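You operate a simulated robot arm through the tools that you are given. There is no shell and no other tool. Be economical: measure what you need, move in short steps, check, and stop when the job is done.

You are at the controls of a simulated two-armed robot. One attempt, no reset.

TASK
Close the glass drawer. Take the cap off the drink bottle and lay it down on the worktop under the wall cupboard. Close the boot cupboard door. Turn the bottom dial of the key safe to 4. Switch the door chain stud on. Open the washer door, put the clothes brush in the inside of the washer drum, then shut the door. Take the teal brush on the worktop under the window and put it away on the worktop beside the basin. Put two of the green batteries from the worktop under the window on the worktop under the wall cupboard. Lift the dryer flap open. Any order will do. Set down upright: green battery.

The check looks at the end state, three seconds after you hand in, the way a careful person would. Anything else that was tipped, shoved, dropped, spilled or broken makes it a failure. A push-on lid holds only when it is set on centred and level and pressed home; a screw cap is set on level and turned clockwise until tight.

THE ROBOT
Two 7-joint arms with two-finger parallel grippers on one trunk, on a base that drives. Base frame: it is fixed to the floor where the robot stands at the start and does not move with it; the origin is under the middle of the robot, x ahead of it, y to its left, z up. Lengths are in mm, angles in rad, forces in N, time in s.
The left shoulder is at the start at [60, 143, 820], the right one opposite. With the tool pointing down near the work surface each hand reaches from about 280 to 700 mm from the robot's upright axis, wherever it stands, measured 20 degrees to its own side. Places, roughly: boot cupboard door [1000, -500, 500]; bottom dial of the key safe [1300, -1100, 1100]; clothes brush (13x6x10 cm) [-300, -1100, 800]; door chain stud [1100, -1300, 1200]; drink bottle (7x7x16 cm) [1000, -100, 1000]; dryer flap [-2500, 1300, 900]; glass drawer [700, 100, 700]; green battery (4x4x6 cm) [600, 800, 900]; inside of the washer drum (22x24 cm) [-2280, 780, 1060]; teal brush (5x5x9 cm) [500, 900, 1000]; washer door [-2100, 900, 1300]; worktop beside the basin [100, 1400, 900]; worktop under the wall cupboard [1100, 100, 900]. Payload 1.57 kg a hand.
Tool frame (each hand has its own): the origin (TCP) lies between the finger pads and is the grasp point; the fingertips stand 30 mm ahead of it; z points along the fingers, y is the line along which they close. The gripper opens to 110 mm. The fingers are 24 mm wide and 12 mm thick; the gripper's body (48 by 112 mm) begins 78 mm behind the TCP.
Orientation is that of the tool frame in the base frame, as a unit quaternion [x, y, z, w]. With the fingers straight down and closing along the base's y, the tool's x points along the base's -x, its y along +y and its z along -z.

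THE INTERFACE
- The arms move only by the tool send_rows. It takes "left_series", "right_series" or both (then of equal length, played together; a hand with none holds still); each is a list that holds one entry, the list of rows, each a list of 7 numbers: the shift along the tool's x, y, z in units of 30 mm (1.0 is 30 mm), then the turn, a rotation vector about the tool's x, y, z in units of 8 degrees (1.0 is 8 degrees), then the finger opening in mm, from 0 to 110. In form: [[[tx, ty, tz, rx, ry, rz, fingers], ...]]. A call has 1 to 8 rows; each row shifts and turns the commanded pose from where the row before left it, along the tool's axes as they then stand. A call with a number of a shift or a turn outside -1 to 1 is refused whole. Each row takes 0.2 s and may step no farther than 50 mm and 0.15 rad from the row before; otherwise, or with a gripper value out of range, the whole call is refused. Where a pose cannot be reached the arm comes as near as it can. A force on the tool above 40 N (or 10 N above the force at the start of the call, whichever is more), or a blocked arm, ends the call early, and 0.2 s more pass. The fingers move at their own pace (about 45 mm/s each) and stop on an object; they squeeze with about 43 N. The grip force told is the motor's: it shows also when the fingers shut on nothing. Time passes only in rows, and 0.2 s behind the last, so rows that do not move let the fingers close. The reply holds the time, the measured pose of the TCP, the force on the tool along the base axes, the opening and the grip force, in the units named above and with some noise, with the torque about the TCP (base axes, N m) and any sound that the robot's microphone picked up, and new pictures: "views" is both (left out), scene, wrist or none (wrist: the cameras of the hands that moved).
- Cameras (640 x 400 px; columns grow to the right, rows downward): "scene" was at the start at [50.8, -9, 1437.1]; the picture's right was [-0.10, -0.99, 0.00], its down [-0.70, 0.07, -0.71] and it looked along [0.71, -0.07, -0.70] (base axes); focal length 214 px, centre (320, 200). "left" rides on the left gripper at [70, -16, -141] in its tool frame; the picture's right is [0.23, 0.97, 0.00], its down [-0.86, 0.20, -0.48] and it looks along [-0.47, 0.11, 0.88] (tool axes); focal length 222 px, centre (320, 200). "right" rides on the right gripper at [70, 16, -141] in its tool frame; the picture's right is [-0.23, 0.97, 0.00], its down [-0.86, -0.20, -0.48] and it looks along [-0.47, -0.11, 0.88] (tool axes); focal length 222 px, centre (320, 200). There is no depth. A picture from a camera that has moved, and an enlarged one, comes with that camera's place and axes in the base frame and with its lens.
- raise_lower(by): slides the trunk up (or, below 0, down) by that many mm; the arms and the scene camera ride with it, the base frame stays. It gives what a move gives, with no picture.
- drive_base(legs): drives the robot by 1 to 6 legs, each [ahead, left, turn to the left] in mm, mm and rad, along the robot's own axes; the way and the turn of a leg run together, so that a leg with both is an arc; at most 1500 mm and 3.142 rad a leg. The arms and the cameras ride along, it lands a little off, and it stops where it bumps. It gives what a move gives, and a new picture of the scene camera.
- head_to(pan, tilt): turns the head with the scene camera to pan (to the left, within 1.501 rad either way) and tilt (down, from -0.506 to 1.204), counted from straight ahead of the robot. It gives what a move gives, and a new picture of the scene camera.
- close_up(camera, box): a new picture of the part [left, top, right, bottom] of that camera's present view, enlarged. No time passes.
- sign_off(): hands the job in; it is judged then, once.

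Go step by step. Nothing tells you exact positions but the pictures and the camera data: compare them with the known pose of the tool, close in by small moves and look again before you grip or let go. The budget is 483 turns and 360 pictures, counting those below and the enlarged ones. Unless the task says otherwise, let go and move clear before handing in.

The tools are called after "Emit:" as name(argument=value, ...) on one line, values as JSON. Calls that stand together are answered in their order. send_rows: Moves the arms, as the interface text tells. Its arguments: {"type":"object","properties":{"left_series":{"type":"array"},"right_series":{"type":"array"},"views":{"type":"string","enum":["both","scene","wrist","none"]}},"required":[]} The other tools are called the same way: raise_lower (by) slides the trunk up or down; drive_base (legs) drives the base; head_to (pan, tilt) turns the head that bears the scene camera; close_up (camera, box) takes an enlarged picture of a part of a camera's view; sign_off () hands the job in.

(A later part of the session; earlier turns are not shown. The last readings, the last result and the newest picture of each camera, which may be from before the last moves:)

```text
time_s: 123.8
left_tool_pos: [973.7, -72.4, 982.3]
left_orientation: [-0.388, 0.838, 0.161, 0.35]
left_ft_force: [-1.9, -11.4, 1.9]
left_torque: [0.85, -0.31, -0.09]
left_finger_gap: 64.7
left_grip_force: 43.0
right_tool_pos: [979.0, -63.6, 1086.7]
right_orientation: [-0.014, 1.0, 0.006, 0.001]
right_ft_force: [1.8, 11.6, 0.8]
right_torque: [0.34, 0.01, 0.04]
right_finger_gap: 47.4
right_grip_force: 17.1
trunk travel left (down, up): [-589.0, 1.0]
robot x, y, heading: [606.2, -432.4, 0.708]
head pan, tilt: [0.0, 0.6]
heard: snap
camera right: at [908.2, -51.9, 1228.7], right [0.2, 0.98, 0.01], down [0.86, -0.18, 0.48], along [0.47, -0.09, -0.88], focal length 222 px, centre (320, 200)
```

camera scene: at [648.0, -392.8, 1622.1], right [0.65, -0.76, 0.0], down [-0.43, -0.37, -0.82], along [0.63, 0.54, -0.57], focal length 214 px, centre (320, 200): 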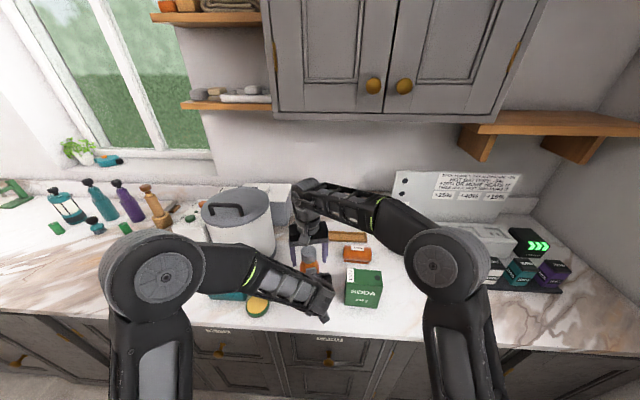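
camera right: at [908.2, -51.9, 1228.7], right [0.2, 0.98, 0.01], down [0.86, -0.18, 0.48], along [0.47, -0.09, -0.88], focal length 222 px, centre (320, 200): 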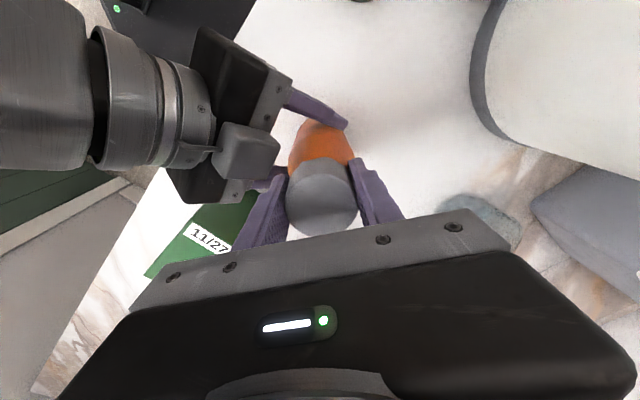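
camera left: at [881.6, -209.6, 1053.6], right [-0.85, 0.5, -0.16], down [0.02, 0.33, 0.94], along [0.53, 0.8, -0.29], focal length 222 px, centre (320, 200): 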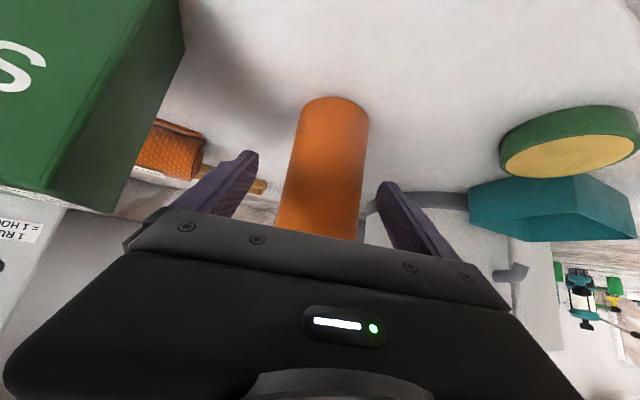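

I heard a snap as the fingers closed – the cap may be a push-on that came loose. I'll lift gently.

Emit:
send_rows(right_series=[[[0, 0, 0, 0, 0, 0, 35], [0, 0, -0.2, 0, 0, 0, 35], [0, 0, -0.3, 0, 0, 0, 35], [0, 0, -0.5, 0, 0, 0, 35]]], views="both")

Emit:
close_up(camera="scene", box=[260, 190, 400, 310])

```text
time_s: 124.8
left_tool_pos: [971.1, -68.2, 982.8]
left_orientation: [-0.393, 0.835, 0.164, 0.348]
left_ft_force: [-1.4, 0.6, 4.6]
left_torque: [-0.05, 0.1, -0.01]
left_finger_gap: 64.5
left_grip_force: 42.7
right_tool_pos: [978.2, -66.8, 1117.5]
right_orientation: [-0.013, 1.0, 0.002, 0.002]
right_ft_force: [0.2, 0.0, 0.5]
right_torque: [0.03, -0.01, 0.02]
right_finger_gap: 46.3
right_grip_force: 43.0
trunk travel left (down, up): [-589.0, 1.0]
robot x, y, heading: [604.3, -430.6, 0.705]
head pan, tilt: [0.0, 0.6]
camera scene: at [646.8, -392.8, 1622.1], right [0.65, -0.76, 0.0], down [-0.43, -0.37, -0.83], along [0.63, 0.54, -0.56], focal length 214 px, centre (320, 200)
camera right: at [907.5, -53.6, 1258.5], right [0.2, 0.98, 0.0], down [0.86, -0.18, 0.48], along [0.47, -0.09, -0.88], focal length 222 px, centre (320, 200)
```

scene: 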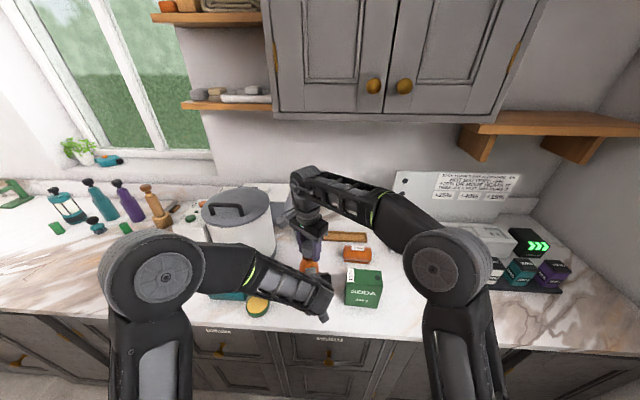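
right: 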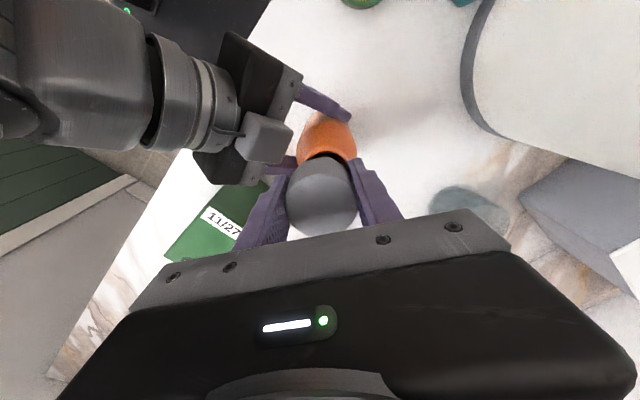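

```text
3.33 times, centred on (330, 250) of scene
camera zoom: at [646.8, -392.8, 1622.1], right [0.65, -0.76, 0.0], down [-0.43, -0.37, -0.83], along [0.63, 0.54, -0.56], focal length 715 px, centre (287, 33)
```

zoom: 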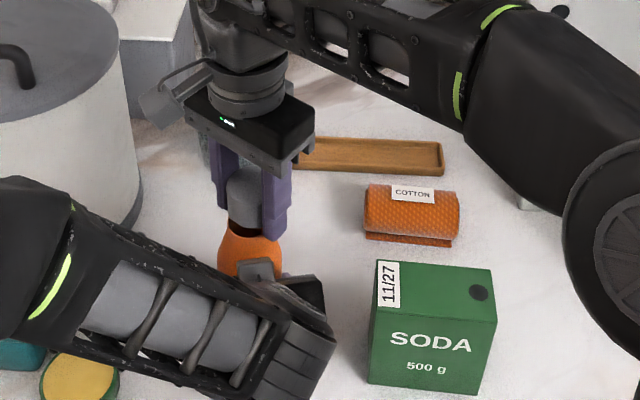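

The cap is off. I'll lift it clear and carry it to the free worktop area right of the SODA box.

Emit:
send_rows(right_series=[[[0, 0, -0.5, 0, 0, 0, 35], [0, 0, -0.4, 0, 0, 0, 35], [0, -1, 0, 0, 0, 0, 35], [0, -1, 0, 0, 0, 0, 35], [0, -1, 0, 0, 0, 0, 35]]], views="both")

```text
time_s: 126.0
left_tool_pos: [973.9, -71.3, 982.7]
left_orientation: [-0.389, 0.837, 0.162, 0.348]
left_ft_force: [-1.7, -2.5, 4.6]
left_torque: [-0.21, 0.11, -0.02]
left_finger_gap: 64.6
left_grip_force: 43.0
right_tool_pos: [980.2, -161.7, 1134.6]
right_orientation: [-0.014, 1.0, 0.003, 0.002]
right_ft_force: [0.1, -0.8, -0.4]
right_torque: [-0.02, 0.04, 0.0]
right_finger_gap: 46.6
right_grip_force: 43.3
right hand out of reach, approached as far as the arm can: row 2
trunk travel left (down, up): [-589.0, 1.0]
robot x, y, heading: [607.0, -428.2, 0.709]
head pan, tilt: [0.0, 0.6]
camera scene: at [647.8, -394.0, 1622.1], right [0.65, -0.76, 0.0], down [-0.43, -0.37, -0.83], along [0.63, 0.54, -0.56], focal length 214 px, centre (320, 200)
camera right: at [909.0, -150.1, 1275.4], right [0.2, 0.98, 0.01], down [0.86, -0.18, 0.48], along [0.47, -0.09, -0.88], focal length 222 px, centre (320, 200)
```

scene: 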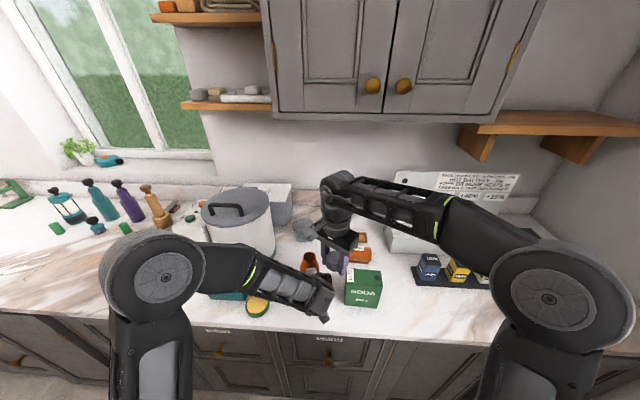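
right: 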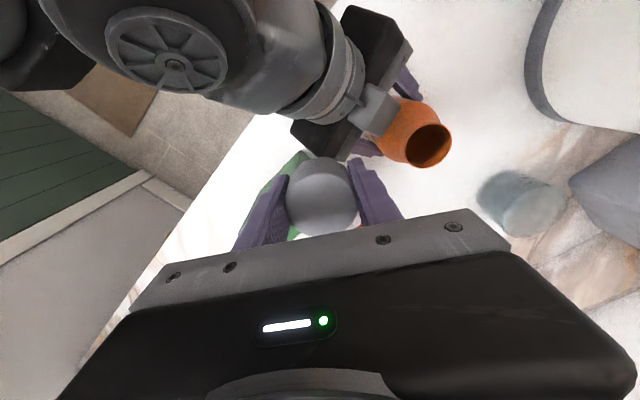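

Emit:
send_rows(right_series=[[[-0.75, -0.97, 0, 0, 0, 0, 35], [-0.75, -0.97, 0, 0, 0, 0, 35], [-0.75, -0.97, 0, 0, 0, 0, 35], [-0.75, -0.97, 0, 0, 0, 0, 35], [-0.75, -0.97, 0, 0, 0, 0, 35], [-0.75, -0.97, 0, 0, 0, 0, 35], [-0.75, -0.97, 0, 0, 0, 0, 35], [-0.75, -0.97, 0, 0, 0, 0, 35]]], views="both")

```text
time_s: 127.8
left_tool_pos: [973.4, -70.5, 984.2]
left_orientation: [-0.39, 0.837, 0.162, 0.348]
left_ft_force: [-0.5, -0.5, 2.3]
left_torque: [-0.11, 0.01, 0.01]
left_finger_gap: 64.2
left_grip_force: 43.2
right_tool_pos: [1164.6, -389.4, 1132.2]
right_orientation: [-0.014, 1.0, 0.003, 0.002]
right_ft_force: [0.4, -0.9, 0.5]
right_torque: [-0.01, 0.05, -0.02]
right_finger_gap: 46.3
right_grip_force: 42.6
trunk travel left (down, up): [-589.0, 1.0]
robot x, y, heading: [602.6, -428.3, 0.705]
head pan, tilt: [0.0, 0.6]
camera scene: at [648.0, -393.4, 1622.1], right [0.65, -0.76, 0.0], down [-0.43, -0.37, -0.83], along [0.63, 0.54, -0.56], focal length 214 px, centre (320, 200)
camera right: at [1094.0, -377.3, 1273.4], right [0.2, 0.98, 0.01], down [0.86, -0.18, 0.48], along [0.47, -0.09, -0.88], focal length 222 px, centre (320, 200)
```

scene: 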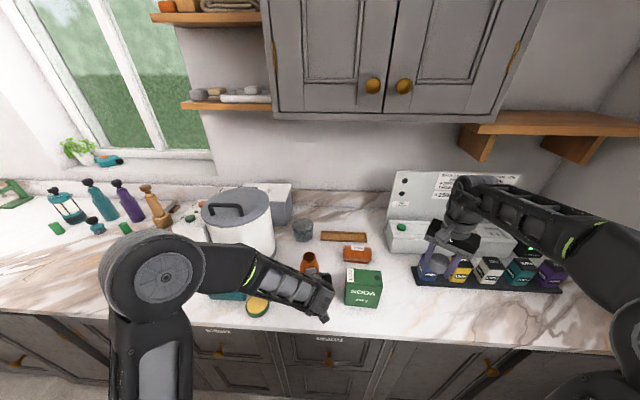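
right: 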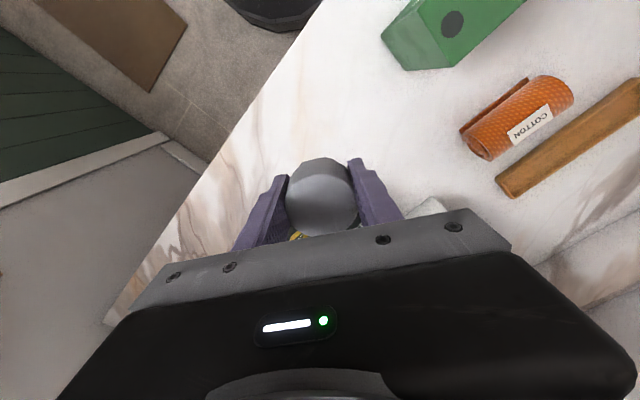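

Emit:
send_rows(right_series=[[[0.5, -0.4, 0.9, 0, 0, 0, 35], [0, 0, 1, 0, 0, 0, 35], [0, 0, 1, 0, 0, 0, 35], [0, 0, 1, 0, 0, 0, 35], [0, 0, 1, 0, 0, 0, 35], [0, 0, 0.5, 0, 0, 0, 35]]], views="both")

```text
time_s: 129.2
left_tool_pos: [973.6, -70.5, 981.7]
left_orientation: [-0.39, 0.837, 0.163, 0.349]
left_ft_force: [-0.7, 0.6, 1.8]
left_torque: [-0.04, -0.02, -0.01]
left_finger_gap: 64.7
left_grip_force: 43.0
right_tool_pos: [1151.2, -399.5, 971.2]
right_orientation: [-0.013, 1.0, 0.004, 0.002]
right_ft_force: [-0.5, -0.5, 0.3]
right_torque: [0.01, 0.03, 0.0]
right_finger_gap: 46.4
right_grip_force: 43.1
trunk travel left (down, up): [-589.0, 1.0]
robot x, y, heading: [604.5, -431.3, 0.704]
head pan, tilt: [0.0, 0.6]
camera scene: at [647.9, -393.0, 1622.1], right [0.65, -0.76, 0.0], down [-0.43, -0.37, -0.83], along [0.63, 0.54, -0.56], focal length 214 px, centre (320, 200)
camera right: at [1080.9, -387.1, 1111.6], right [0.2, 0.98, 0.01], down [0.86, -0.18, 0.48], along [0.47, -0.09, -0.88], focal length 222 px, centre (320, 200)
```

scene: 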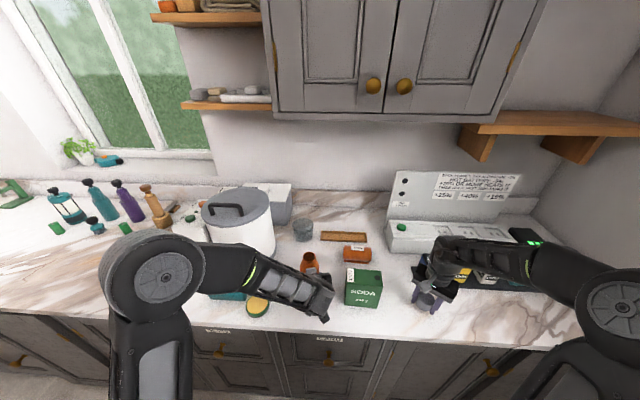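
right: 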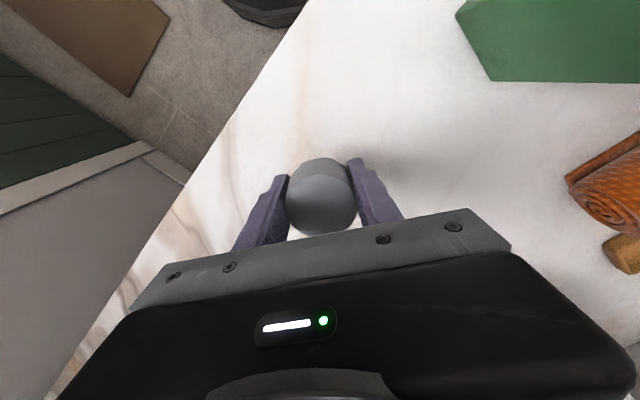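

Emit:
send_rows(right_series=[[[0, 0, 0.4, 0, 0, 0, 35], [0, 0, 0.3, 0, 0, 0, 35], [0, 0, 0.2, 0, 0, 0, 35], [0, 0, 0.2, 0, 0, 0, 35]]], views="wrist")

```text
time_s: 130.1
left_tool_pos: [971.6, -70.7, 982.9]
left_orientation: [-0.39, 0.837, 0.162, 0.348]
left_ft_force: [-0.3, 0.0, -0.5]
left_torque: [-0.06, -0.01, -0.01]
left_finger_gap: 64.5
left_grip_force: 42.7
right_tool_pos: [1151.1, -400.0, 950.6]
right_orientation: [-0.013, 1.0, 0.003, 0.005]
right_ft_force: [-11.9, -3.3, 28.3]
right_torque: [-0.89, 0.66, -0.22]
right_finger_gap: 46.5
right_grip_force: 43.3
trunk travel left (down, up): [-589.0, 1.0]
robot x, y, heading: [601.2, -434.9, 0.704]
head pan, tilt: [0.0, 0.6]
stopped in row 4 (right hand): the force on the tool passed its limit (the readings are from after the stop); the commanded pose is now the measured one
camera right: at [1078.6, -387.2, 1090.4], right [0.2, 0.98, 0.01], down [0.86, -0.18, 0.49], along [0.48, -0.09, -0.87], focal length 222 px, centre (320, 200)
```

right: 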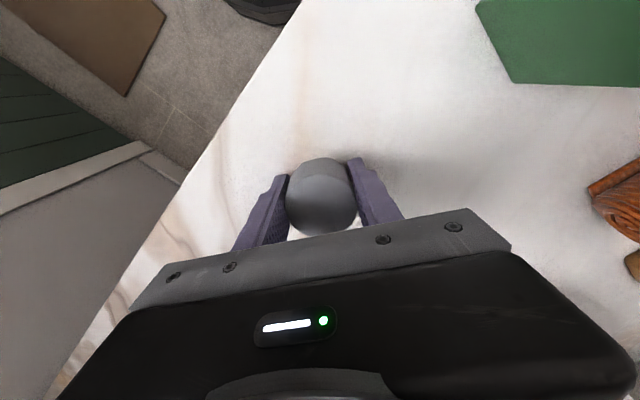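

Contact with the worktop. Releasing the cap and lifting away.

Emit:
send_rows(right_series=[[[0, 0, -0.08, 0, 0, 0, 46], [0, 0, 0, 0, 0, 0, 80], [0, 0, 0, 0, 0, 0, 80], [0, 0, -0.6, 0, 0, 0, 80], [0, 0, -1, 0, 0, 0, 80], [0, 0, -1, 0, 0, 0, 80], [0, 0, -1, 0, 0, 0, 80], [0, 0, -1, 0, 0, 0, 80]]], views="wrist")

```text
time_s: 131.8
left_tool_pos: [972.6, -70.9, 982.7]
left_orientation: [-0.389, 0.837, 0.162, 0.349]
left_ft_force: [-0.5, 0.1, 7.9]
left_torque: [-0.14, 0.09, 0.01]
left_finger_gap: 64.2
left_grip_force: 42.7
right_tool_pos: [1152.3, -400.0, 1088.8]
right_orientation: [-0.013, 1.0, 0.005, 0.004]
right_ft_force: [-0.3, 0.6, -0.2]
right_torque: [0.0, 0.02, -0.01]
right_finger_gap: 79.9
right_grip_force: 0.1
trunk travel left (down, up): [-589.0, 1.0]
robot x, y, heading: [606.5, -428.8, 0.705]
head pan, tilt: [0.0, 0.6]
camera right: at [1080.1, -387.8, 1229.0], right [0.2, 0.98, 0.01], down [0.86, -0.18, 0.48], along [0.48, -0.09, -0.87], focal length 222 px, centre (320, 200)
```

right: 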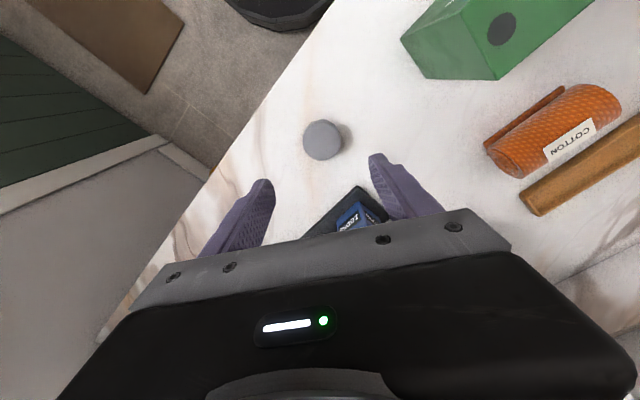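

The cap rests flat on the worktop. Now release the bottle with the left hand and retreat.

Emit:
send_rows(left_series=[[[0, 0, 0, 0, 0, 0, 100], [0, 0, 0, 0, 0, 0, 100], [0, 0, -0.5, 0, 0, 0, 100], [0, 0, -1, 0, 0, 0, 100], [0, 0, -1, 0, 0, 0, 100], [0, 0, -1, 0, 0, 0, 100], [0, 0, -1, 0, 0, 0, 100], [0, 0, -0.7, 0, 0, 0, 100]]], views="both")

Emit:
close_up(camera="scene", box=[260, 190, 480, 330])

```text
time_s: 133.7
left_tool_pos: [902.1, -157.0, 1092.6]
left_orientation: [-0.389, 0.837, 0.162, 0.348]
left_ft_force: [-0.5, 0.3, 0.4]
left_torque: [-0.02, -0.02, 0.01]
left_finger_gap: 99.9
left_grip_force: 0.2
right_tool_pos: [1152.5, -400.2, 1087.6]
right_orientation: [-0.013, 1.0, 0.004, 0.004]
right_ft_force: [0.2, 1.0, -1.2]
right_torque: [-0.03, 0.02, 0.01]
right_finger_gap: 80.0
right_grip_force: 0.1
trunk travel left (down, up): [-589.0, 1.0]
robot x, y, heading: [604.8, -428.9, 0.704]
head pan, tilt: [0.0, 0.6]
camera scene: at [647.5, -393.2, 1622.0], right [0.65, -0.76, 0.0], down [-0.43, -0.37, -0.83], along [0.63, 0.53, -0.56], focal length 214 px, centre (320, 200)
camera left: at [817.7, -281.5, 1142.2], right [-0.85, 0.5, -0.16], down [0.02, 0.33, 0.94], along [0.53, 0.8, -0.29], focal length 222 px, centre (320, 200)
```

scene: 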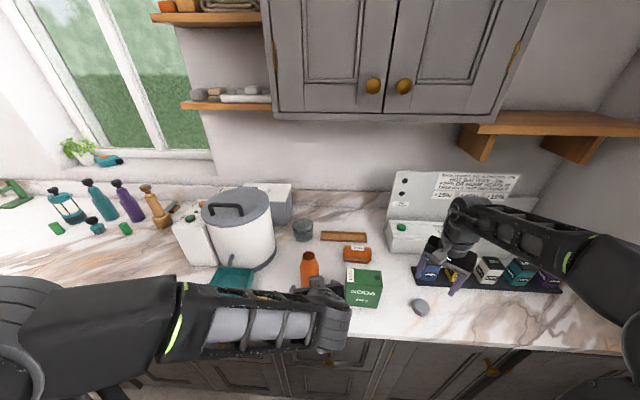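
left: 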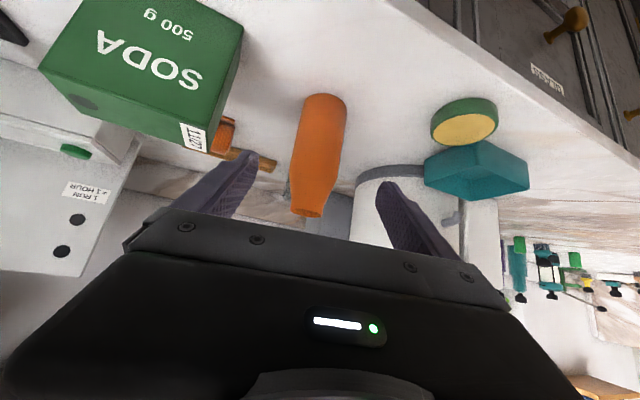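

```text
2.86 times, centred on (370, 260) of scene
camera zoom: at [647.5, -393.2, 1622.0], right [0.65, -0.76, 0.0], down [-0.43, -0.37, -0.83], along [0.63, 0.53, -0.56], focal length 613 px, centre (177, 29)
```

zoom: 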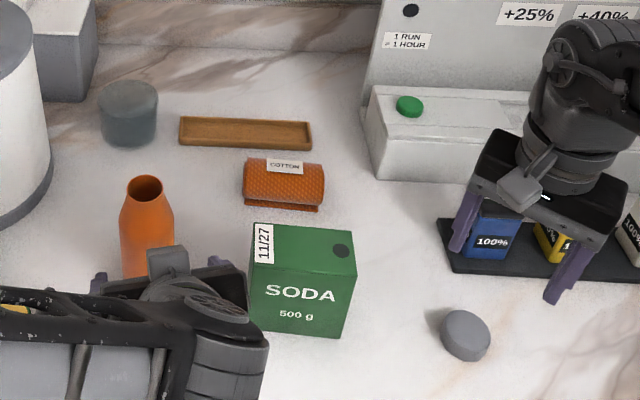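

Bottle upright, cap laid down. Now to the window worktop for the batteries and the teal brush. I'll back out, slide left and look.

Emit:
drive_base(legs=[[-230, 0, 0], [0, 930, 0]])

Emit:
head_to(pan=0.0, tilt=0.55)

Emit:
close_up(camera="scene", box=[160, 130, 480, 330])

```text
time_s: 139.8
left_tool_pos: [127.8, 401.6, 1092.8]
left_orientation: [-0.386, 0.839, 0.161, 0.349]
left_ft_force: [0.4, 0.1, -0.3]
left_torque: [0.02, 0.01, 0.02]
left_finger_gap: 100.2
left_grip_force: 0.0
right_tool_pos: [377.8, 157.1, 1088.3]
right_orientation: [-0.009, 1.0, 0.003, 0.004]
right_ft_force: [-0.5, -0.5, -0.7]
right_torque: [-0.01, -0.01, -0.02]
right_finger_gap: 80.0
right_grip_force: 0.0
trunk travel left (down, up): [-589.0, 1.0]
robot x, y, heading: [-174.2, 127.5, 0.697]
head pan, tilt: [0.0, 0.6]
camera scene: at [-127.5, 166.8, 1622.0], right [0.64, -0.77, 0.0], down [-0.43, -0.36, -0.83], along [0.63, 0.53, -0.56], focal length 214 px, centre (320, 200)
```

scene: 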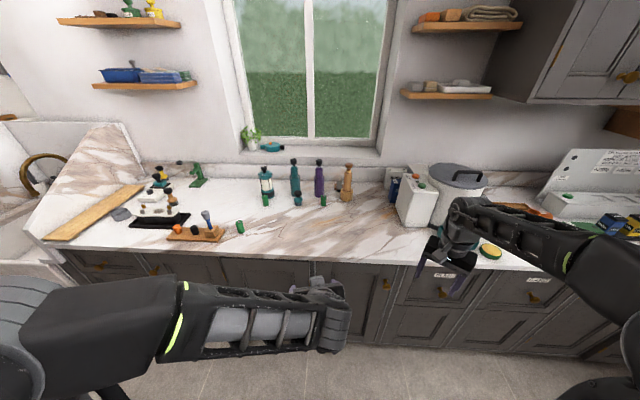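

```text
time_s: 140.5
left_tool_pos: [128.5, 401.2, 1092.0]
left_orientation: [-0.387, 0.838, 0.161, 0.349]
left_ft_force: [0.6, 0.3, -0.3]
left_torque: [0.01, 0.01, -0.02]
left_finger_gap: 100.0
left_grip_force: 0.1
right_tool_pos: [377.6, 155.8, 1088.0]
right_orientation: [-0.01, 1.0, 0.003, 0.005]
right_ft_force: [0.4, 0.5, -0.2]
right_torque: [0.02, -0.01, 0.04]
right_finger_gap: 80.1
right_grip_force: 0.0
trunk travel left (down, up): [-589.0, 1.0]
robot x, y, heading: [-172.2, 127.7, 0.698]
head pan, tilt: [0.0, 0.55]
camera scene: at [-126.0, 167.2, 1626.5], right [0.64, -0.77, 0.0], down [-0.4, -0.34, -0.85], along [0.65, 0.55, -0.52], focal length 214 px, centre (320, 200)
```

scene: 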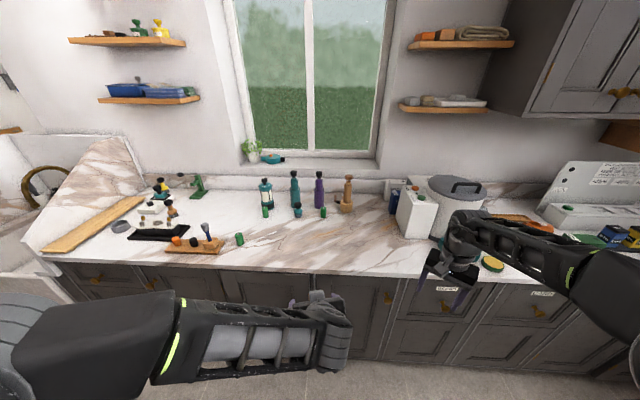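

```text
2.00 times, centred on (320, 230) of scene
camera zoom: at [-126.0, 167.2, 1626.5], right [0.64, -0.77, 0.0], down [-0.4, -0.34, -0.85], along [0.65, 0.55, -0.52], focal length 429 px, centre (320, 140)
```

zoom: 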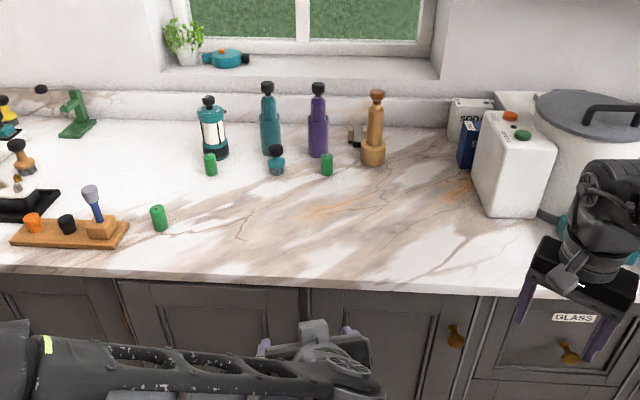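

Three green batteries (A front, B and C at the back) and the small teal brush with black knob between them. I'll pre-orient the right hand (45° tilt, facing the window) and shift the left hand left.

Emit:
send_rows(right_series=[[[0, 0, 0, 0, 0, -1, 80], [0, 0, 0, 0, 0, -1, 80], [0, 0, 0, 0, 0, -1, 80], [0, 0, 0, 0, 0, -1, 80], [0, 0, 0, 0, 0, -1, 80], [0, 0.6, 0, 0, -0.94, 0, 80], [0, 0.6, 0, 0, -0.94, 0, 80], [0, 0.6, 0, 0, -0.94, 0, 80]]], left_series=[[[0, 0.8, 0, 0, 0, 0, 80], [0, 0.8, 0, 0, 0, 0, 80], [0, 0.8, 0, 0, 0, 0, 80], [0, 0.8, 0, 0, 0, 0, 80], [0, 0.8, 0, 0, 0, 0, 80], [0, 0.8, 0, 0, 0, 0, 80], [0, 0.8, 0, 0, 0, 0, 80], [0, 0.8, 0, 0, 0, 0, 80]]], views="none")

Emit:
send_rows(right_series=[[[0, 0.6, 0, 0, -0.94, 0, 80], [0, 0.6, 0, 0, -0.94, 0, 80], [0, 0.6, 0, 0, -0.94, 0, 80], [0, 0.6, 0, 0, 0, 0, 80]]], views="none")

Emit:
drive_base(legs=[[0, 180, 0], [200, 0, 0]])

```text
time_s: 142.3
left_tool_pos: [34.7, 533.9, 1131.6]
left_orientation: [-0.387, 0.839, 0.161, 0.348]
left_ft_force: [0.6, -0.5, -0.6]
left_torque: [0.01, -0.02, -0.04]
left_finger_gap: 80.0
left_grip_force: 0.0
left hand out of reach, approached as far as the arm can: row 3, 4, 5, 6, 7, 8
right_tool_pos: [328.2, 222.3, 1077.6]
right_orientation: [-0.312, 0.931, 0.057, 0.178]
right_ft_force: [0.2, -0.3, -0.4]
right_torque: [0.0, -0.02, -0.02]
right_finger_gap: 80.0
right_grip_force: 0.1
right hand out of reach, approached as far as the arm can: row 5, 6, 7
trunk travel left (down, up): [-589.0, 1.0]
robot x, y, heading: [-170.0, 134.2, 0.697]
head pan, tilt: [0.0, 0.55]
```

```text
time_s: 143.3
left_tool_pos: [36.4, 532.7, 1132.1]
left_orientation: [-0.387, 0.839, 0.16, 0.348]
left_ft_force: [0.0, -1.3, -0.3]
left_torque: [0.0, 0.01, 0.03]
left_finger_gap: 79.6
left_grip_force: 0.0
right_tool_pos: [291.9, 286.5, 1082.5]
right_orientation: [-0.295, 0.879, 0.117, 0.357]
right_ft_force: [0.0, 0.0, 0.9]
right_torque: [0.01, -0.02, 0.0]
right_finger_gap: 80.0
right_grip_force: 0.1
right hand out of reach, approached as far as the arm can: row 3
trunk travel left (down, up): [-589.0, 1.0]
robot x, y, heading: [-171.1, 128.5, 0.7]
head pan, tilt: [0.0, 0.55]
```

```text
time_s: 146.0
left_tool_pos: [76.0, 800.3, 1132.3]
left_orientation: [-0.389, 0.838, 0.162, 0.347]
left_ft_force: [0.7, 0.8, 1.3]
left_torque: [-0.01, 0.0, 0.04]
left_finger_gap: 80.0
left_grip_force: 0.0
right_tool_pos: [333.4, 553.2, 1081.9]
right_orientation: [-0.296, 0.879, 0.117, 0.355]
right_ft_force: [0.0, -0.2, -0.3]
right_torque: [0.01, 0.0, -0.01]
right_finger_gap: 79.9
right_grip_force: 0.0
trunk travel left (down, up): [-589.0, 1.0]
robot x, y, heading: [-130.5, 394.1, 0.7]
head pan, tilt: [0.0, 0.55]
camera scene: at [-84.3, 433.7, 1626.5], right [0.65, -0.76, 0.0], down [-0.4, -0.34, -0.85], along [0.65, 0.55, -0.52], focal length 214 px, centre (320, 200)
```

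scene: 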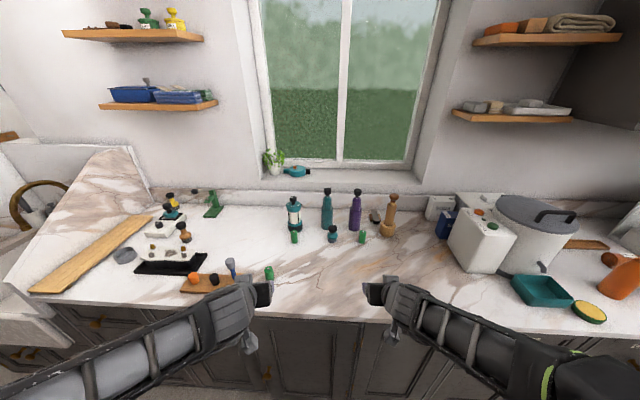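

Emit:
close_up(camera="left", box=[0, 0, 640, 400])

Emit:
close_up(camera="right", box=[0, 0, 640, 400])

Emit:
close_up(camera="scene", box=[200, 170, 440, 320])

```text
1.00 times, centred on (320, 200) of left
camera zoom: at [-8.1, 675.8, 1181.9], right [-0.85, 0.51, -0.16], down [0.02, 0.33, 0.94], along [0.53, 0.8, -0.29], focal length 222 px, centre (320, 200)
```

zoom: 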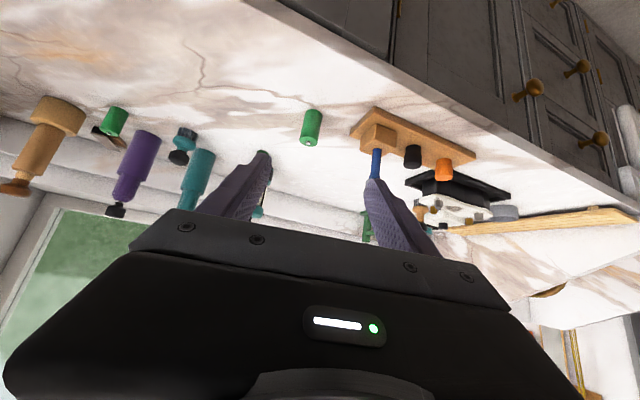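

```text
1.00 times, centred on (320, 200) of right
camera zoom: at [204.5, 476.0, 1134.8], right [-0.46, 0.88, 0.15], down [0.34, 0.02, 0.94], along [0.82, 0.48, -0.31], focal length 222 px, centre (320, 200)
```

zoom: 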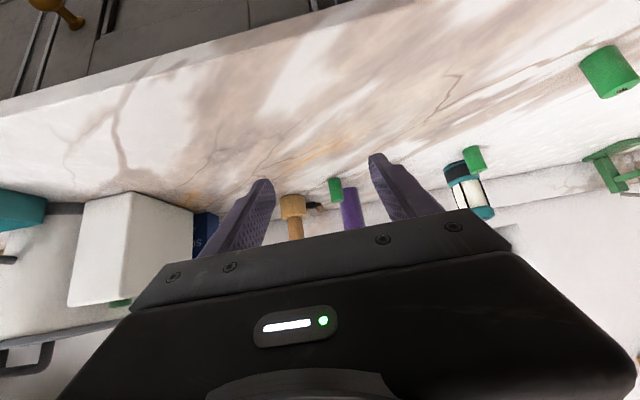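

```text
2.67 times, centred on (320, 245) of scene
camera zoom: at [-84.3, 433.7, 1626.5], right [0.65, -0.76, 0.0], down [-0.4, -0.34, -0.85], along [0.65, 0.55, -0.52], focal length 572 px, centre (320, 80)
```

zoom: 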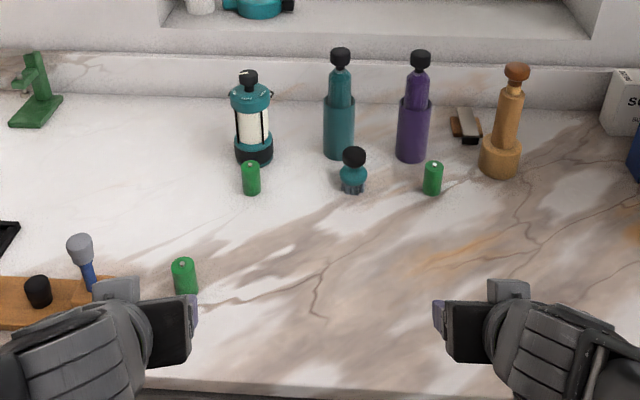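

Battery A is at (215, 949), C at (633, 779), the brush at (542, 888). First the left hand approaches battery A.

Emit:
send_rows(left_series=[[[-0.1, -0.05, 1, 0, 0, 0, 75], [-0.1, -0.05, 1, 0, 0, 0, 75], [-0.1, -0.05, 1, 0, 0, 0, 75], [-0.1, -0.05, 1, 0, 0, 0, 75], [-0.1, -0.05, 1, 0, 0, 0, 75], [-0.1, -0.05, 1, 0, 0, 0, 75]]], views="wrist")

```text
time_s: 147.4
left_tool_pos: [172.9, 900.1, 1017.1]
left_orientation: [-0.389, 0.838, 0.161, 0.347]
left_ft_force: [-0.1, 0.5, 0.6]
left_torque: [0.0, 0.01, 0.01]
left_finger_gap: 75.2
left_grip_force: 0.0
right_tool_pos: [332.7, 552.6, 1082.1]
right_orientation: [-0.297, 0.879, 0.117, 0.355]
right_ft_force: [0.0, -0.2, 0.6]
right_torque: [-0.02, -0.02, 0.03]
right_finger_gap: 80.0
right_grip_force: 0.1
trunk travel left (down, up): [-589.0, 1.0]
robot x, y, heading: [-129.4, 393.0, 0.705]
head pan, tilt: [0.0, 0.55]
camera left: at [89.5, 776.6, 1066.3], right [-0.85, 0.51, -0.16], down [0.02, 0.33, 0.94], along [0.53, 0.8, -0.29], focal length 222 px, centre (320, 200)
```

left: 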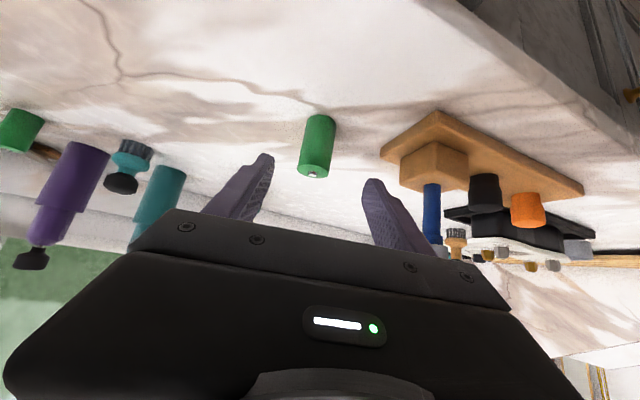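

Emit:
send_rows(left_series=[[[0, -0.03, 0.95, 0, 0, 0, 75], [0, -0.03, 0.95, 0, 0, 0, 75], [0, -0.03, 0.9, 0, 0, 0, 75]]], views="wrist")

```text
time_s: 148.2
left_tool_pos: [212.9, 944.7, 957.6]
left_orientation: [-0.389, 0.838, 0.162, 0.347]
left_ft_force: [0.7, 0.1, -1.1]
left_torque: [0.0, -0.03, 0.0]
left_finger_gap: 75.1
left_grip_force: 0.0
right_tool_pos: [332.6, 553.3, 1082.7]
right_orientation: [-0.297, 0.879, 0.117, 0.355]
right_ft_force: [-0.1, -0.5, -0.1]
right_torque: [-0.01, 0.02, 0.01]
right_finger_gap: 80.1
right_grip_force: 0.1
trunk travel left (down, up): [-589.0, 1.0]
robot x, y, heading: [-129.6, 394.2, 0.702]
head pan, tilt: [0.0, 0.55]
camera left: at [128.3, 820.2, 1007.5], right [-0.85, 0.51, -0.16], down [0.02, 0.33, 0.94], along [0.53, 0.8, -0.29], focal length 222 px, centre (320, 200)
```

left: 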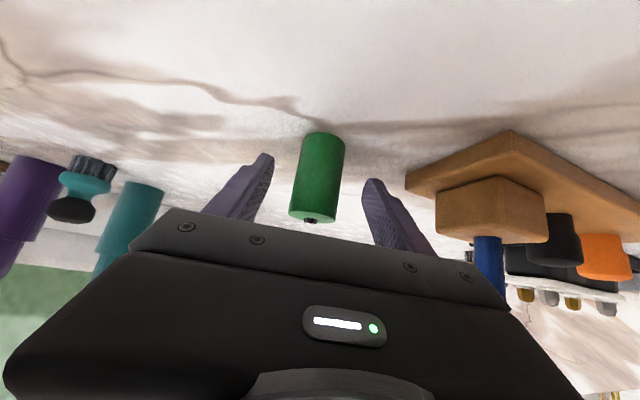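

Emit:
send_rows(left_series=[[[0, 0, 0, 0, 0, 0, 30], [0, 0, 0, 0, 0, 0, 30], [0, 0, 0, 0, 0, 0, 30]]], views="wrist")

```text
time_s: 149.0
left_tool_pos: [212.5, 944.0, 958.6]
left_orientation: [-0.388, 0.838, 0.162, 0.347]
left_ft_force: [0.1, -0.8, -0.1]
left_torque: [-0.01, 0.01, -0.03]
left_finger_gap: 32.7
left_grip_force: 16.2
right_tool_pos: [331.6, 553.9, 1082.9]
right_orientation: [-0.296, 0.879, 0.117, 0.355]
right_ft_force: [-0.2, -0.3, 0.2]
right_torque: [0.0, -0.01, 0.03]
right_finger_gap: 79.9
right_grip_force: 0.0
trunk travel left (down, up): [-589.0, 1.0]
robot x, y, heading: [-131.9, 394.1, 0.701]
head pan, tilt: [0.0, 0.55]
camera left: at [127.5, 819.4, 1008.0], right [-0.85, 0.51, -0.16], down [0.02, 0.33, 0.94], along [0.53, 0.8, -0.29], focal length 222 px, centre (320, 200)
```

left: 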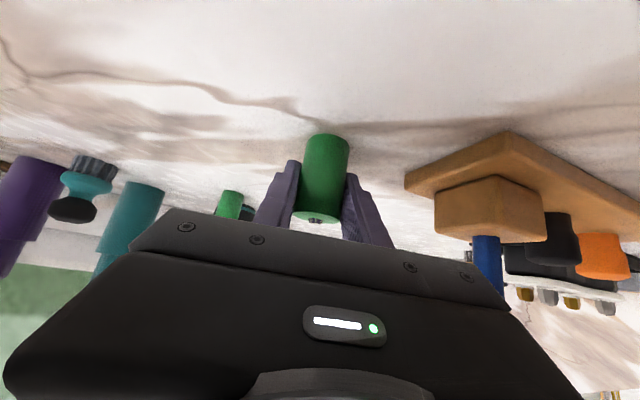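

Battery A is gripped. I'll firm up and lift it while the right hand moves toward battery C.

Emit:
send_rows(left_series=[[[0, 0, 0, 0, 0, 0, 10], [-0.3, 0, -0.3, 0, 0, 0, 10], [-0.7, 0, -0.7, 0, 0, 0, 10], [-0.7, 0, -0.7, 0, 0, 0, 10], [-0.7, 0, -0.7, 0, 0, 0, 10], [-0.7, 0, -0.7, 0, 0, 0, 10], [0, 0, 0, 0, 0, 0, 10], [0, 0, 0, 0, 0, 0, 10]]], right_series=[[[-0.72, 0, 0.694, 0, 0, 0, 75], [-0.72, 0, 0.694, 0, 0, 0, 75], [-0.72, 0, 0.694, 0, 0, 0, 75], [-0.72, 0, 0.694, 0, 0, 0, 75], [-0.72, 0, 0.694, 0, 0, 0, 75], [-0.72, 0, 0.694, 0, 0, 0, 75], [-0.72, 0, 0.694, 0, 0, 0, 75], [-0.72, 0, 0.694, 0, 0, 0, 75]]], views="both")

```text
time_s: 150.8
left_tool_pos: [212.5, 945.2, 1090.4]
left_orientation: [-0.388, 0.838, 0.161, 0.347]
left_ft_force: [-0.8, -0.1, -0.9]
left_torque: [-0.02, -0.01, -0.04]
left_finger_gap: 32.0
left_grip_force: 40.2
right_tool_pos: [524.5, 699.3, 1082.9]
right_orientation: [-0.296, 0.879, 0.117, 0.354]
right_ft_force: [-0.1, 0.1, -0.6]
right_torque: [-0.02, 0.03, 0.02]
right_finger_gap: 75.1
right_grip_force: 0.0
trunk travel left (down, up): [-589.0, 1.0]
robot x, y, heading: [-127.8, 393.7, 0.705]
head pan, tilt: [0.0, 0.55]
camera scene: at [-84.8, 433.2, 1626.5], right [0.65, -0.76, 0.0], down [-0.4, -0.34, -0.85], along [0.65, 0.55, -0.52], focal length 214 px, centre (320, 200)
camera right: at [396.1, 621.7, 1135.8], right [-0.46, 0.88, 0.15], down [0.34, 0.02, 0.94], along [0.82, 0.48, -0.31], focal length 222 px, centre (320, 200)
camera left: at [128.9, 820.9, 1140.1], right [-0.85, 0.51, -0.16], down [0.02, 0.33, 0.94], along [0.53, 0.8, -0.29], focal length 222 px, centre (320, 200)
```

scene: 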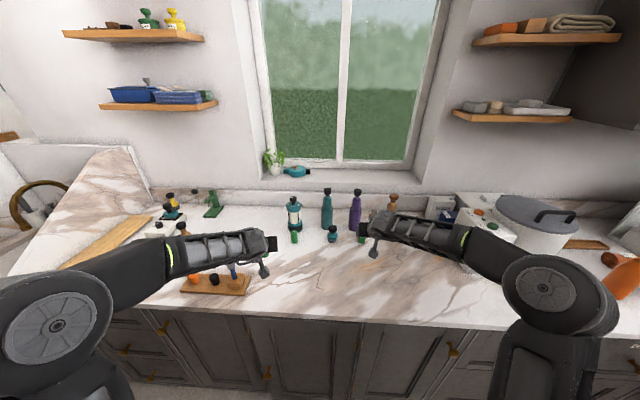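
right: 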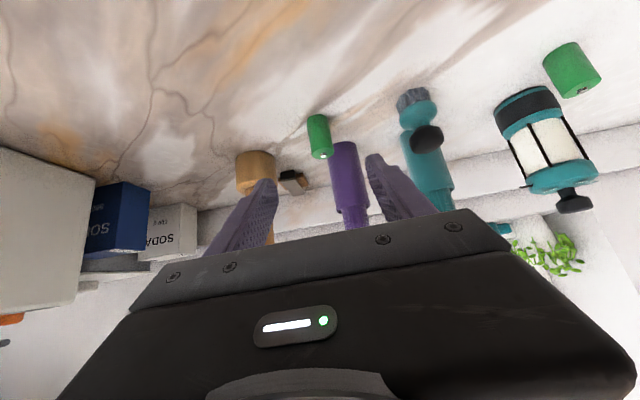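
left: 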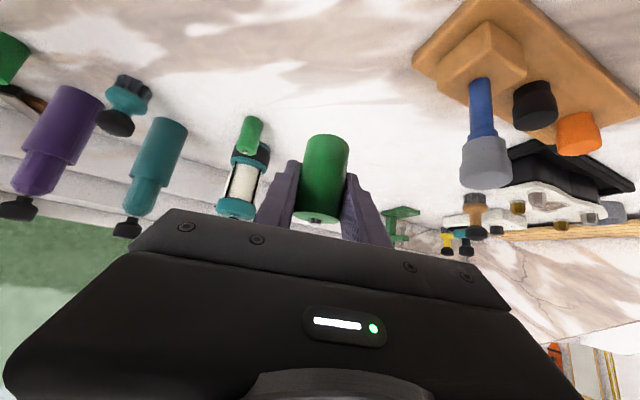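

Emit:
send_rows(right_series=[[[-0.03, -0.02, 0.95, 0, 0, 0, 75], [-0.03, -0.02, 0.95, 0, 0, 0, 75], [-0.03, -0.02, 0.95, 0, 0, 0, 75], [-0.03, 0, 0.95, 0, 0, 0, 75], [-0.03, 0, 0.95, 0, 0, 0, 75]]], views="wrist")

```text
time_s: 152.0
left_tool_pos: [212.5, 945.2, 1089.8]
left_orientation: [-0.389, 0.838, 0.162, 0.347]
left_ft_force: [-0.6, 1.0, -0.8]
left_torque: [0.01, 0.0, 0.01]
left_finger_gap: 32.2
left_grip_force: 40.8
right_tool_pos: [608.0, 758.1, 984.0]
right_orientation: [-0.296, 0.879, 0.117, 0.356]
right_ft_force: [0.4, 0.3, 0.2]
right_torque: [0.01, -0.01, -0.03]
right_finger_gap: 74.9
right_grip_force: 0.0
trunk travel left (down, up): [-589.0, 1.0]
robot x, y, heading: [-130.2, 399.4, 0.703]
head pan, tilt: [0.0, 0.55]
camera right: at [478.6, 680.7, 1037.1], right [-0.46, 0.88, 0.15], down [0.34, 0.02, 0.94], along [0.82, 0.48, -0.31], focal length 222 px, centre (320, 200)
```

right: 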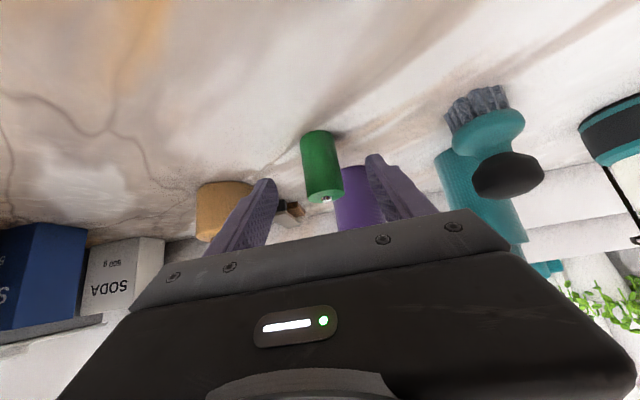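

Emit:
send_rows(right_series=[[[0, 0.05, 0.7, 0, 0, 0, 75], [0, 0.04, 0.65, 0, 0, 0, 75], [0, 0, 0, 0, 0, 0, 20], [0, 0, 0, 0, 0, 0, 10], [0, 0, 0, 0, 0, 0, 10], [0, 0, 0, 0, 0, 0, 10]]], views="wrist")

```text
time_s: 153.4
left_tool_pos: [212.3, 944.5, 1090.8]
left_orientation: [-0.388, 0.838, 0.161, 0.347]
left_ft_force: [0.2, -0.9, -1.2]
left_torque: [0.01, -0.01, 0.01]
left_finger_gap: 32.1
left_grip_force: 41.1
right_tool_pos: [626.8, 776.3, 953.9]
right_orientation: [-0.296, 0.879, 0.117, 0.356]
right_ft_force: [1.0, 0.7, 0.6]
right_torque: [-0.02, 0.02, 0.0]
right_finger_gap: 32.6
right_grip_force: 25.9
trunk travel left (down, up): [-589.0, 1.0]
robot x, y, heading: [-130.5, 396.3, 0.704]
head pan, tilt: [0.0, 0.55]
camera right: at [498.9, 699.9, 1006.7], right [-0.46, 0.88, 0.15], down [0.34, 0.02, 0.94], along [0.82, 0.48, -0.31], focal length 222 px, centre (320, 200)
```

right: 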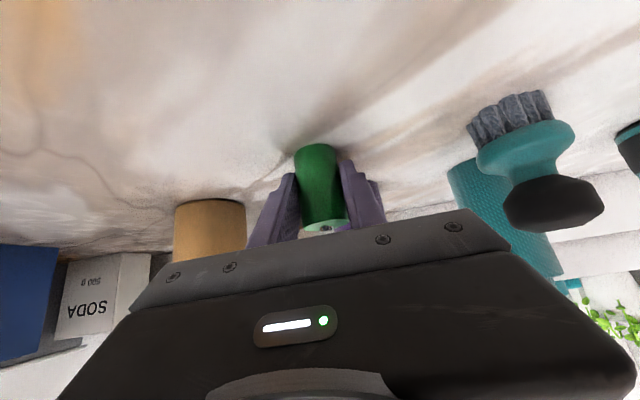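

Battery C is gripped too. I'll lift it clear and pull back both hands.

Emit:
send_rows(right_series=[[[-0.3, 0, -0.3, 0, 0, 0, 10], [-0.69, 0, -0.72, 0, 0, 0, 10], [-0.69, 0, -0.72, 0, 0, 0, 10], [-0.69, 0, -0.72, 0, 0, 0, 10], [0.72, 0, -0.69, 0, 0, 0, 10], [0.72, 0, -0.69, 0, 0, 0, 10], [0.72, 0, -0.69, 0, 0, 0, 10], [0.72, 0, -0.69, 0, 0, 0, 10]]], views="none")

Emit:
send_rows(right_series=[[[0.72, 0, -0.69, 0, 0, 0, 10], [0.72, 0, -0.69, 0, 0, 0, 10], [0.72, 0, -0.69, 0, 0, 0, 10], [0.72, 0, -0.69, 0, 0, 0, 10]]], left_series=[[[0.7, -0.8, -0.7, 0, 0, 0, 10], [0.7, -0.8, -0.7, 0, 0, 0, 10], [0.7, -0.8, -0.7, 0, 0, 0, 10], [0.7, -0.8, -0.7, 0, 0, 0, 10]]], views="both")

```text
time_s: 155.2
left_tool_pos: [212.1, 944.5, 1091.0]
left_orientation: [-0.389, 0.838, 0.162, 0.348]
left_ft_force: [-0.9, 0.0, -1.8]
left_torque: [0.02, 0.0, 0.01]
left_finger_gap: 32.4
left_grip_force: 40.4
right_tool_pos: [529.6, 703.0, 1058.2]
right_orientation: [-0.296, 0.879, 0.117, 0.356]
right_ft_force: [0.0, 0.0, -0.3]
right_torque: [-0.03, -0.04, -0.02]
right_finger_gap: 32.3
right_grip_force: 40.2
trunk travel left (down, up): [-589.0, 1.0]
robot x, y, heading: [-132.0, 394.7, 0.704]
head pan, tilt: [0.0, 0.55]
```

```text
time_s: 156.2
left_tool_pos: [209.6, 790.6, 1089.5]
left_orientation: [-0.389, 0.838, 0.162, 0.348]
left_ft_force: [-0.4, -0.3, -1.6]
left_torque: [0.0, 0.01, 0.0]
left_finger_gap: 32.1
left_grip_force: 40.5
right_tool_pos: [435.8, 631.0, 1056.7]
right_orientation: [-0.297, 0.879, 0.117, 0.355]
right_ft_force: [0.4, -1.0, -1.7]
right_torque: [0.01, -0.04, 0.02]
right_finger_gap: 32.3
right_grip_force: 40.5
trunk travel left (down, up): [-589.0, 1.0]
robot x, y, heading: [-130.2, 389.7, 0.699]
head pan, tilt: [0.0, 0.55]
camera scene: at [-85.7, 431.8, 1626.6], right [0.65, -0.76, 0.0], down [-0.4, -0.34, -0.85], along [0.65, 0.55, -0.52], focal length 214 px, centre (320, 200)
camera right: at [307.2, 553.9, 1109.6], right [-0.46, 0.88, 0.15], down [0.34, 0.01, 0.94], along [0.82, 0.48, -0.31], focal length 222 px, centre (320, 200)
camera left: at [125.0, 666.0, 1139.2], right [-0.85, 0.51, -0.16], down [0.02, 0.33, 0.94], along [0.53, 0.8, -0.29], focal length 222 px, centre (320, 200)
```

scene: 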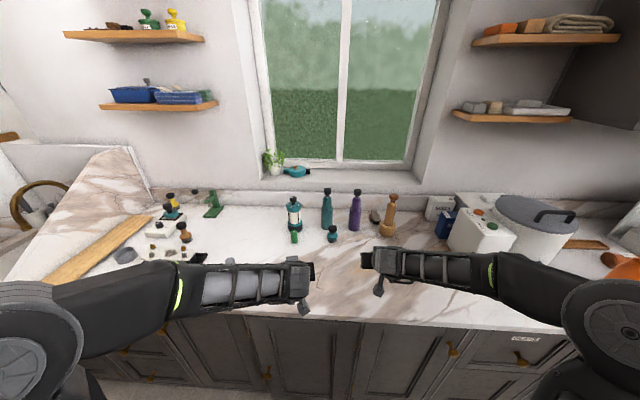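
right: 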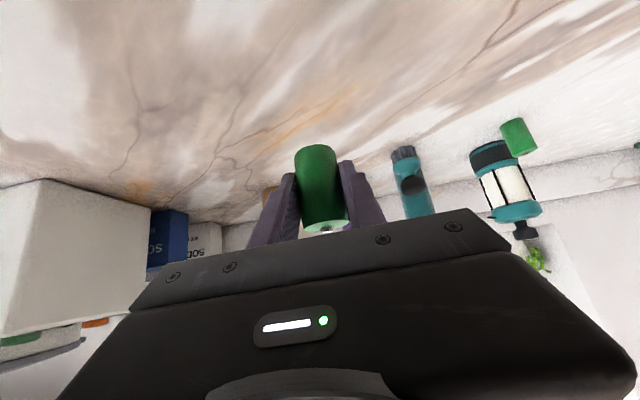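
left: 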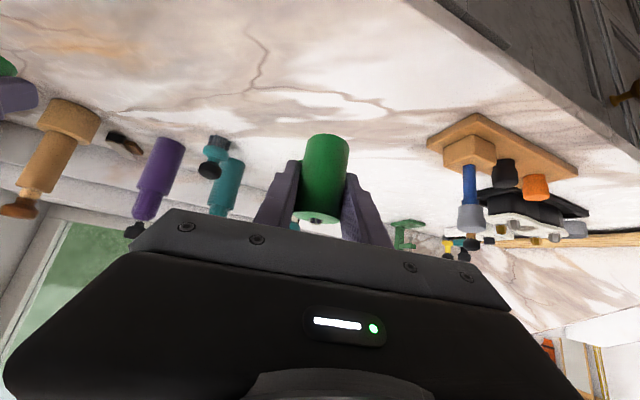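

Emit:
drive_base(legs=[[-230, 0, 0], [0, -1070, 0]])

```text
time_s: 163.0
left_tool_pos: [719.5, -191.7, 1088.4]
left_orientation: [-0.381, 0.842, 0.158, 0.349]
left_ft_force: [-0.6, -0.3, -0.7]
left_torque: [0.02, 0.0, 0.03]
left_finger_gap: 32.2
left_grip_force: 40.5
right_tool_pos: [943.6, -355.6, 1056.4]
right_orientation: [-0.288, 0.881, 0.114, 0.357]
right_ft_force: [-0.3, -0.1, -1.3]
right_torque: [-0.01, 0.02, 0.0]
right_finger_gap: 32.2
right_grip_force: 40.3
trunk travel left (down, up): [-589.0, 1.0]
robot x, y, heading: [373.0, -578.7, 0.681]
head pan, tilt: [0.0, 0.55]
camera scene: at [418.2, -544.2, 1626.5], right [0.63, -0.78, 0.0], down [-0.41, -0.33, -0.85], along [0.66, 0.54, -0.52], focal length 214 px, centre (320, 200)
```

scene: 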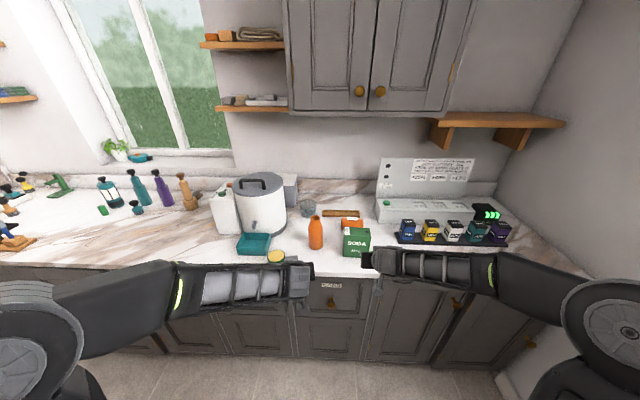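

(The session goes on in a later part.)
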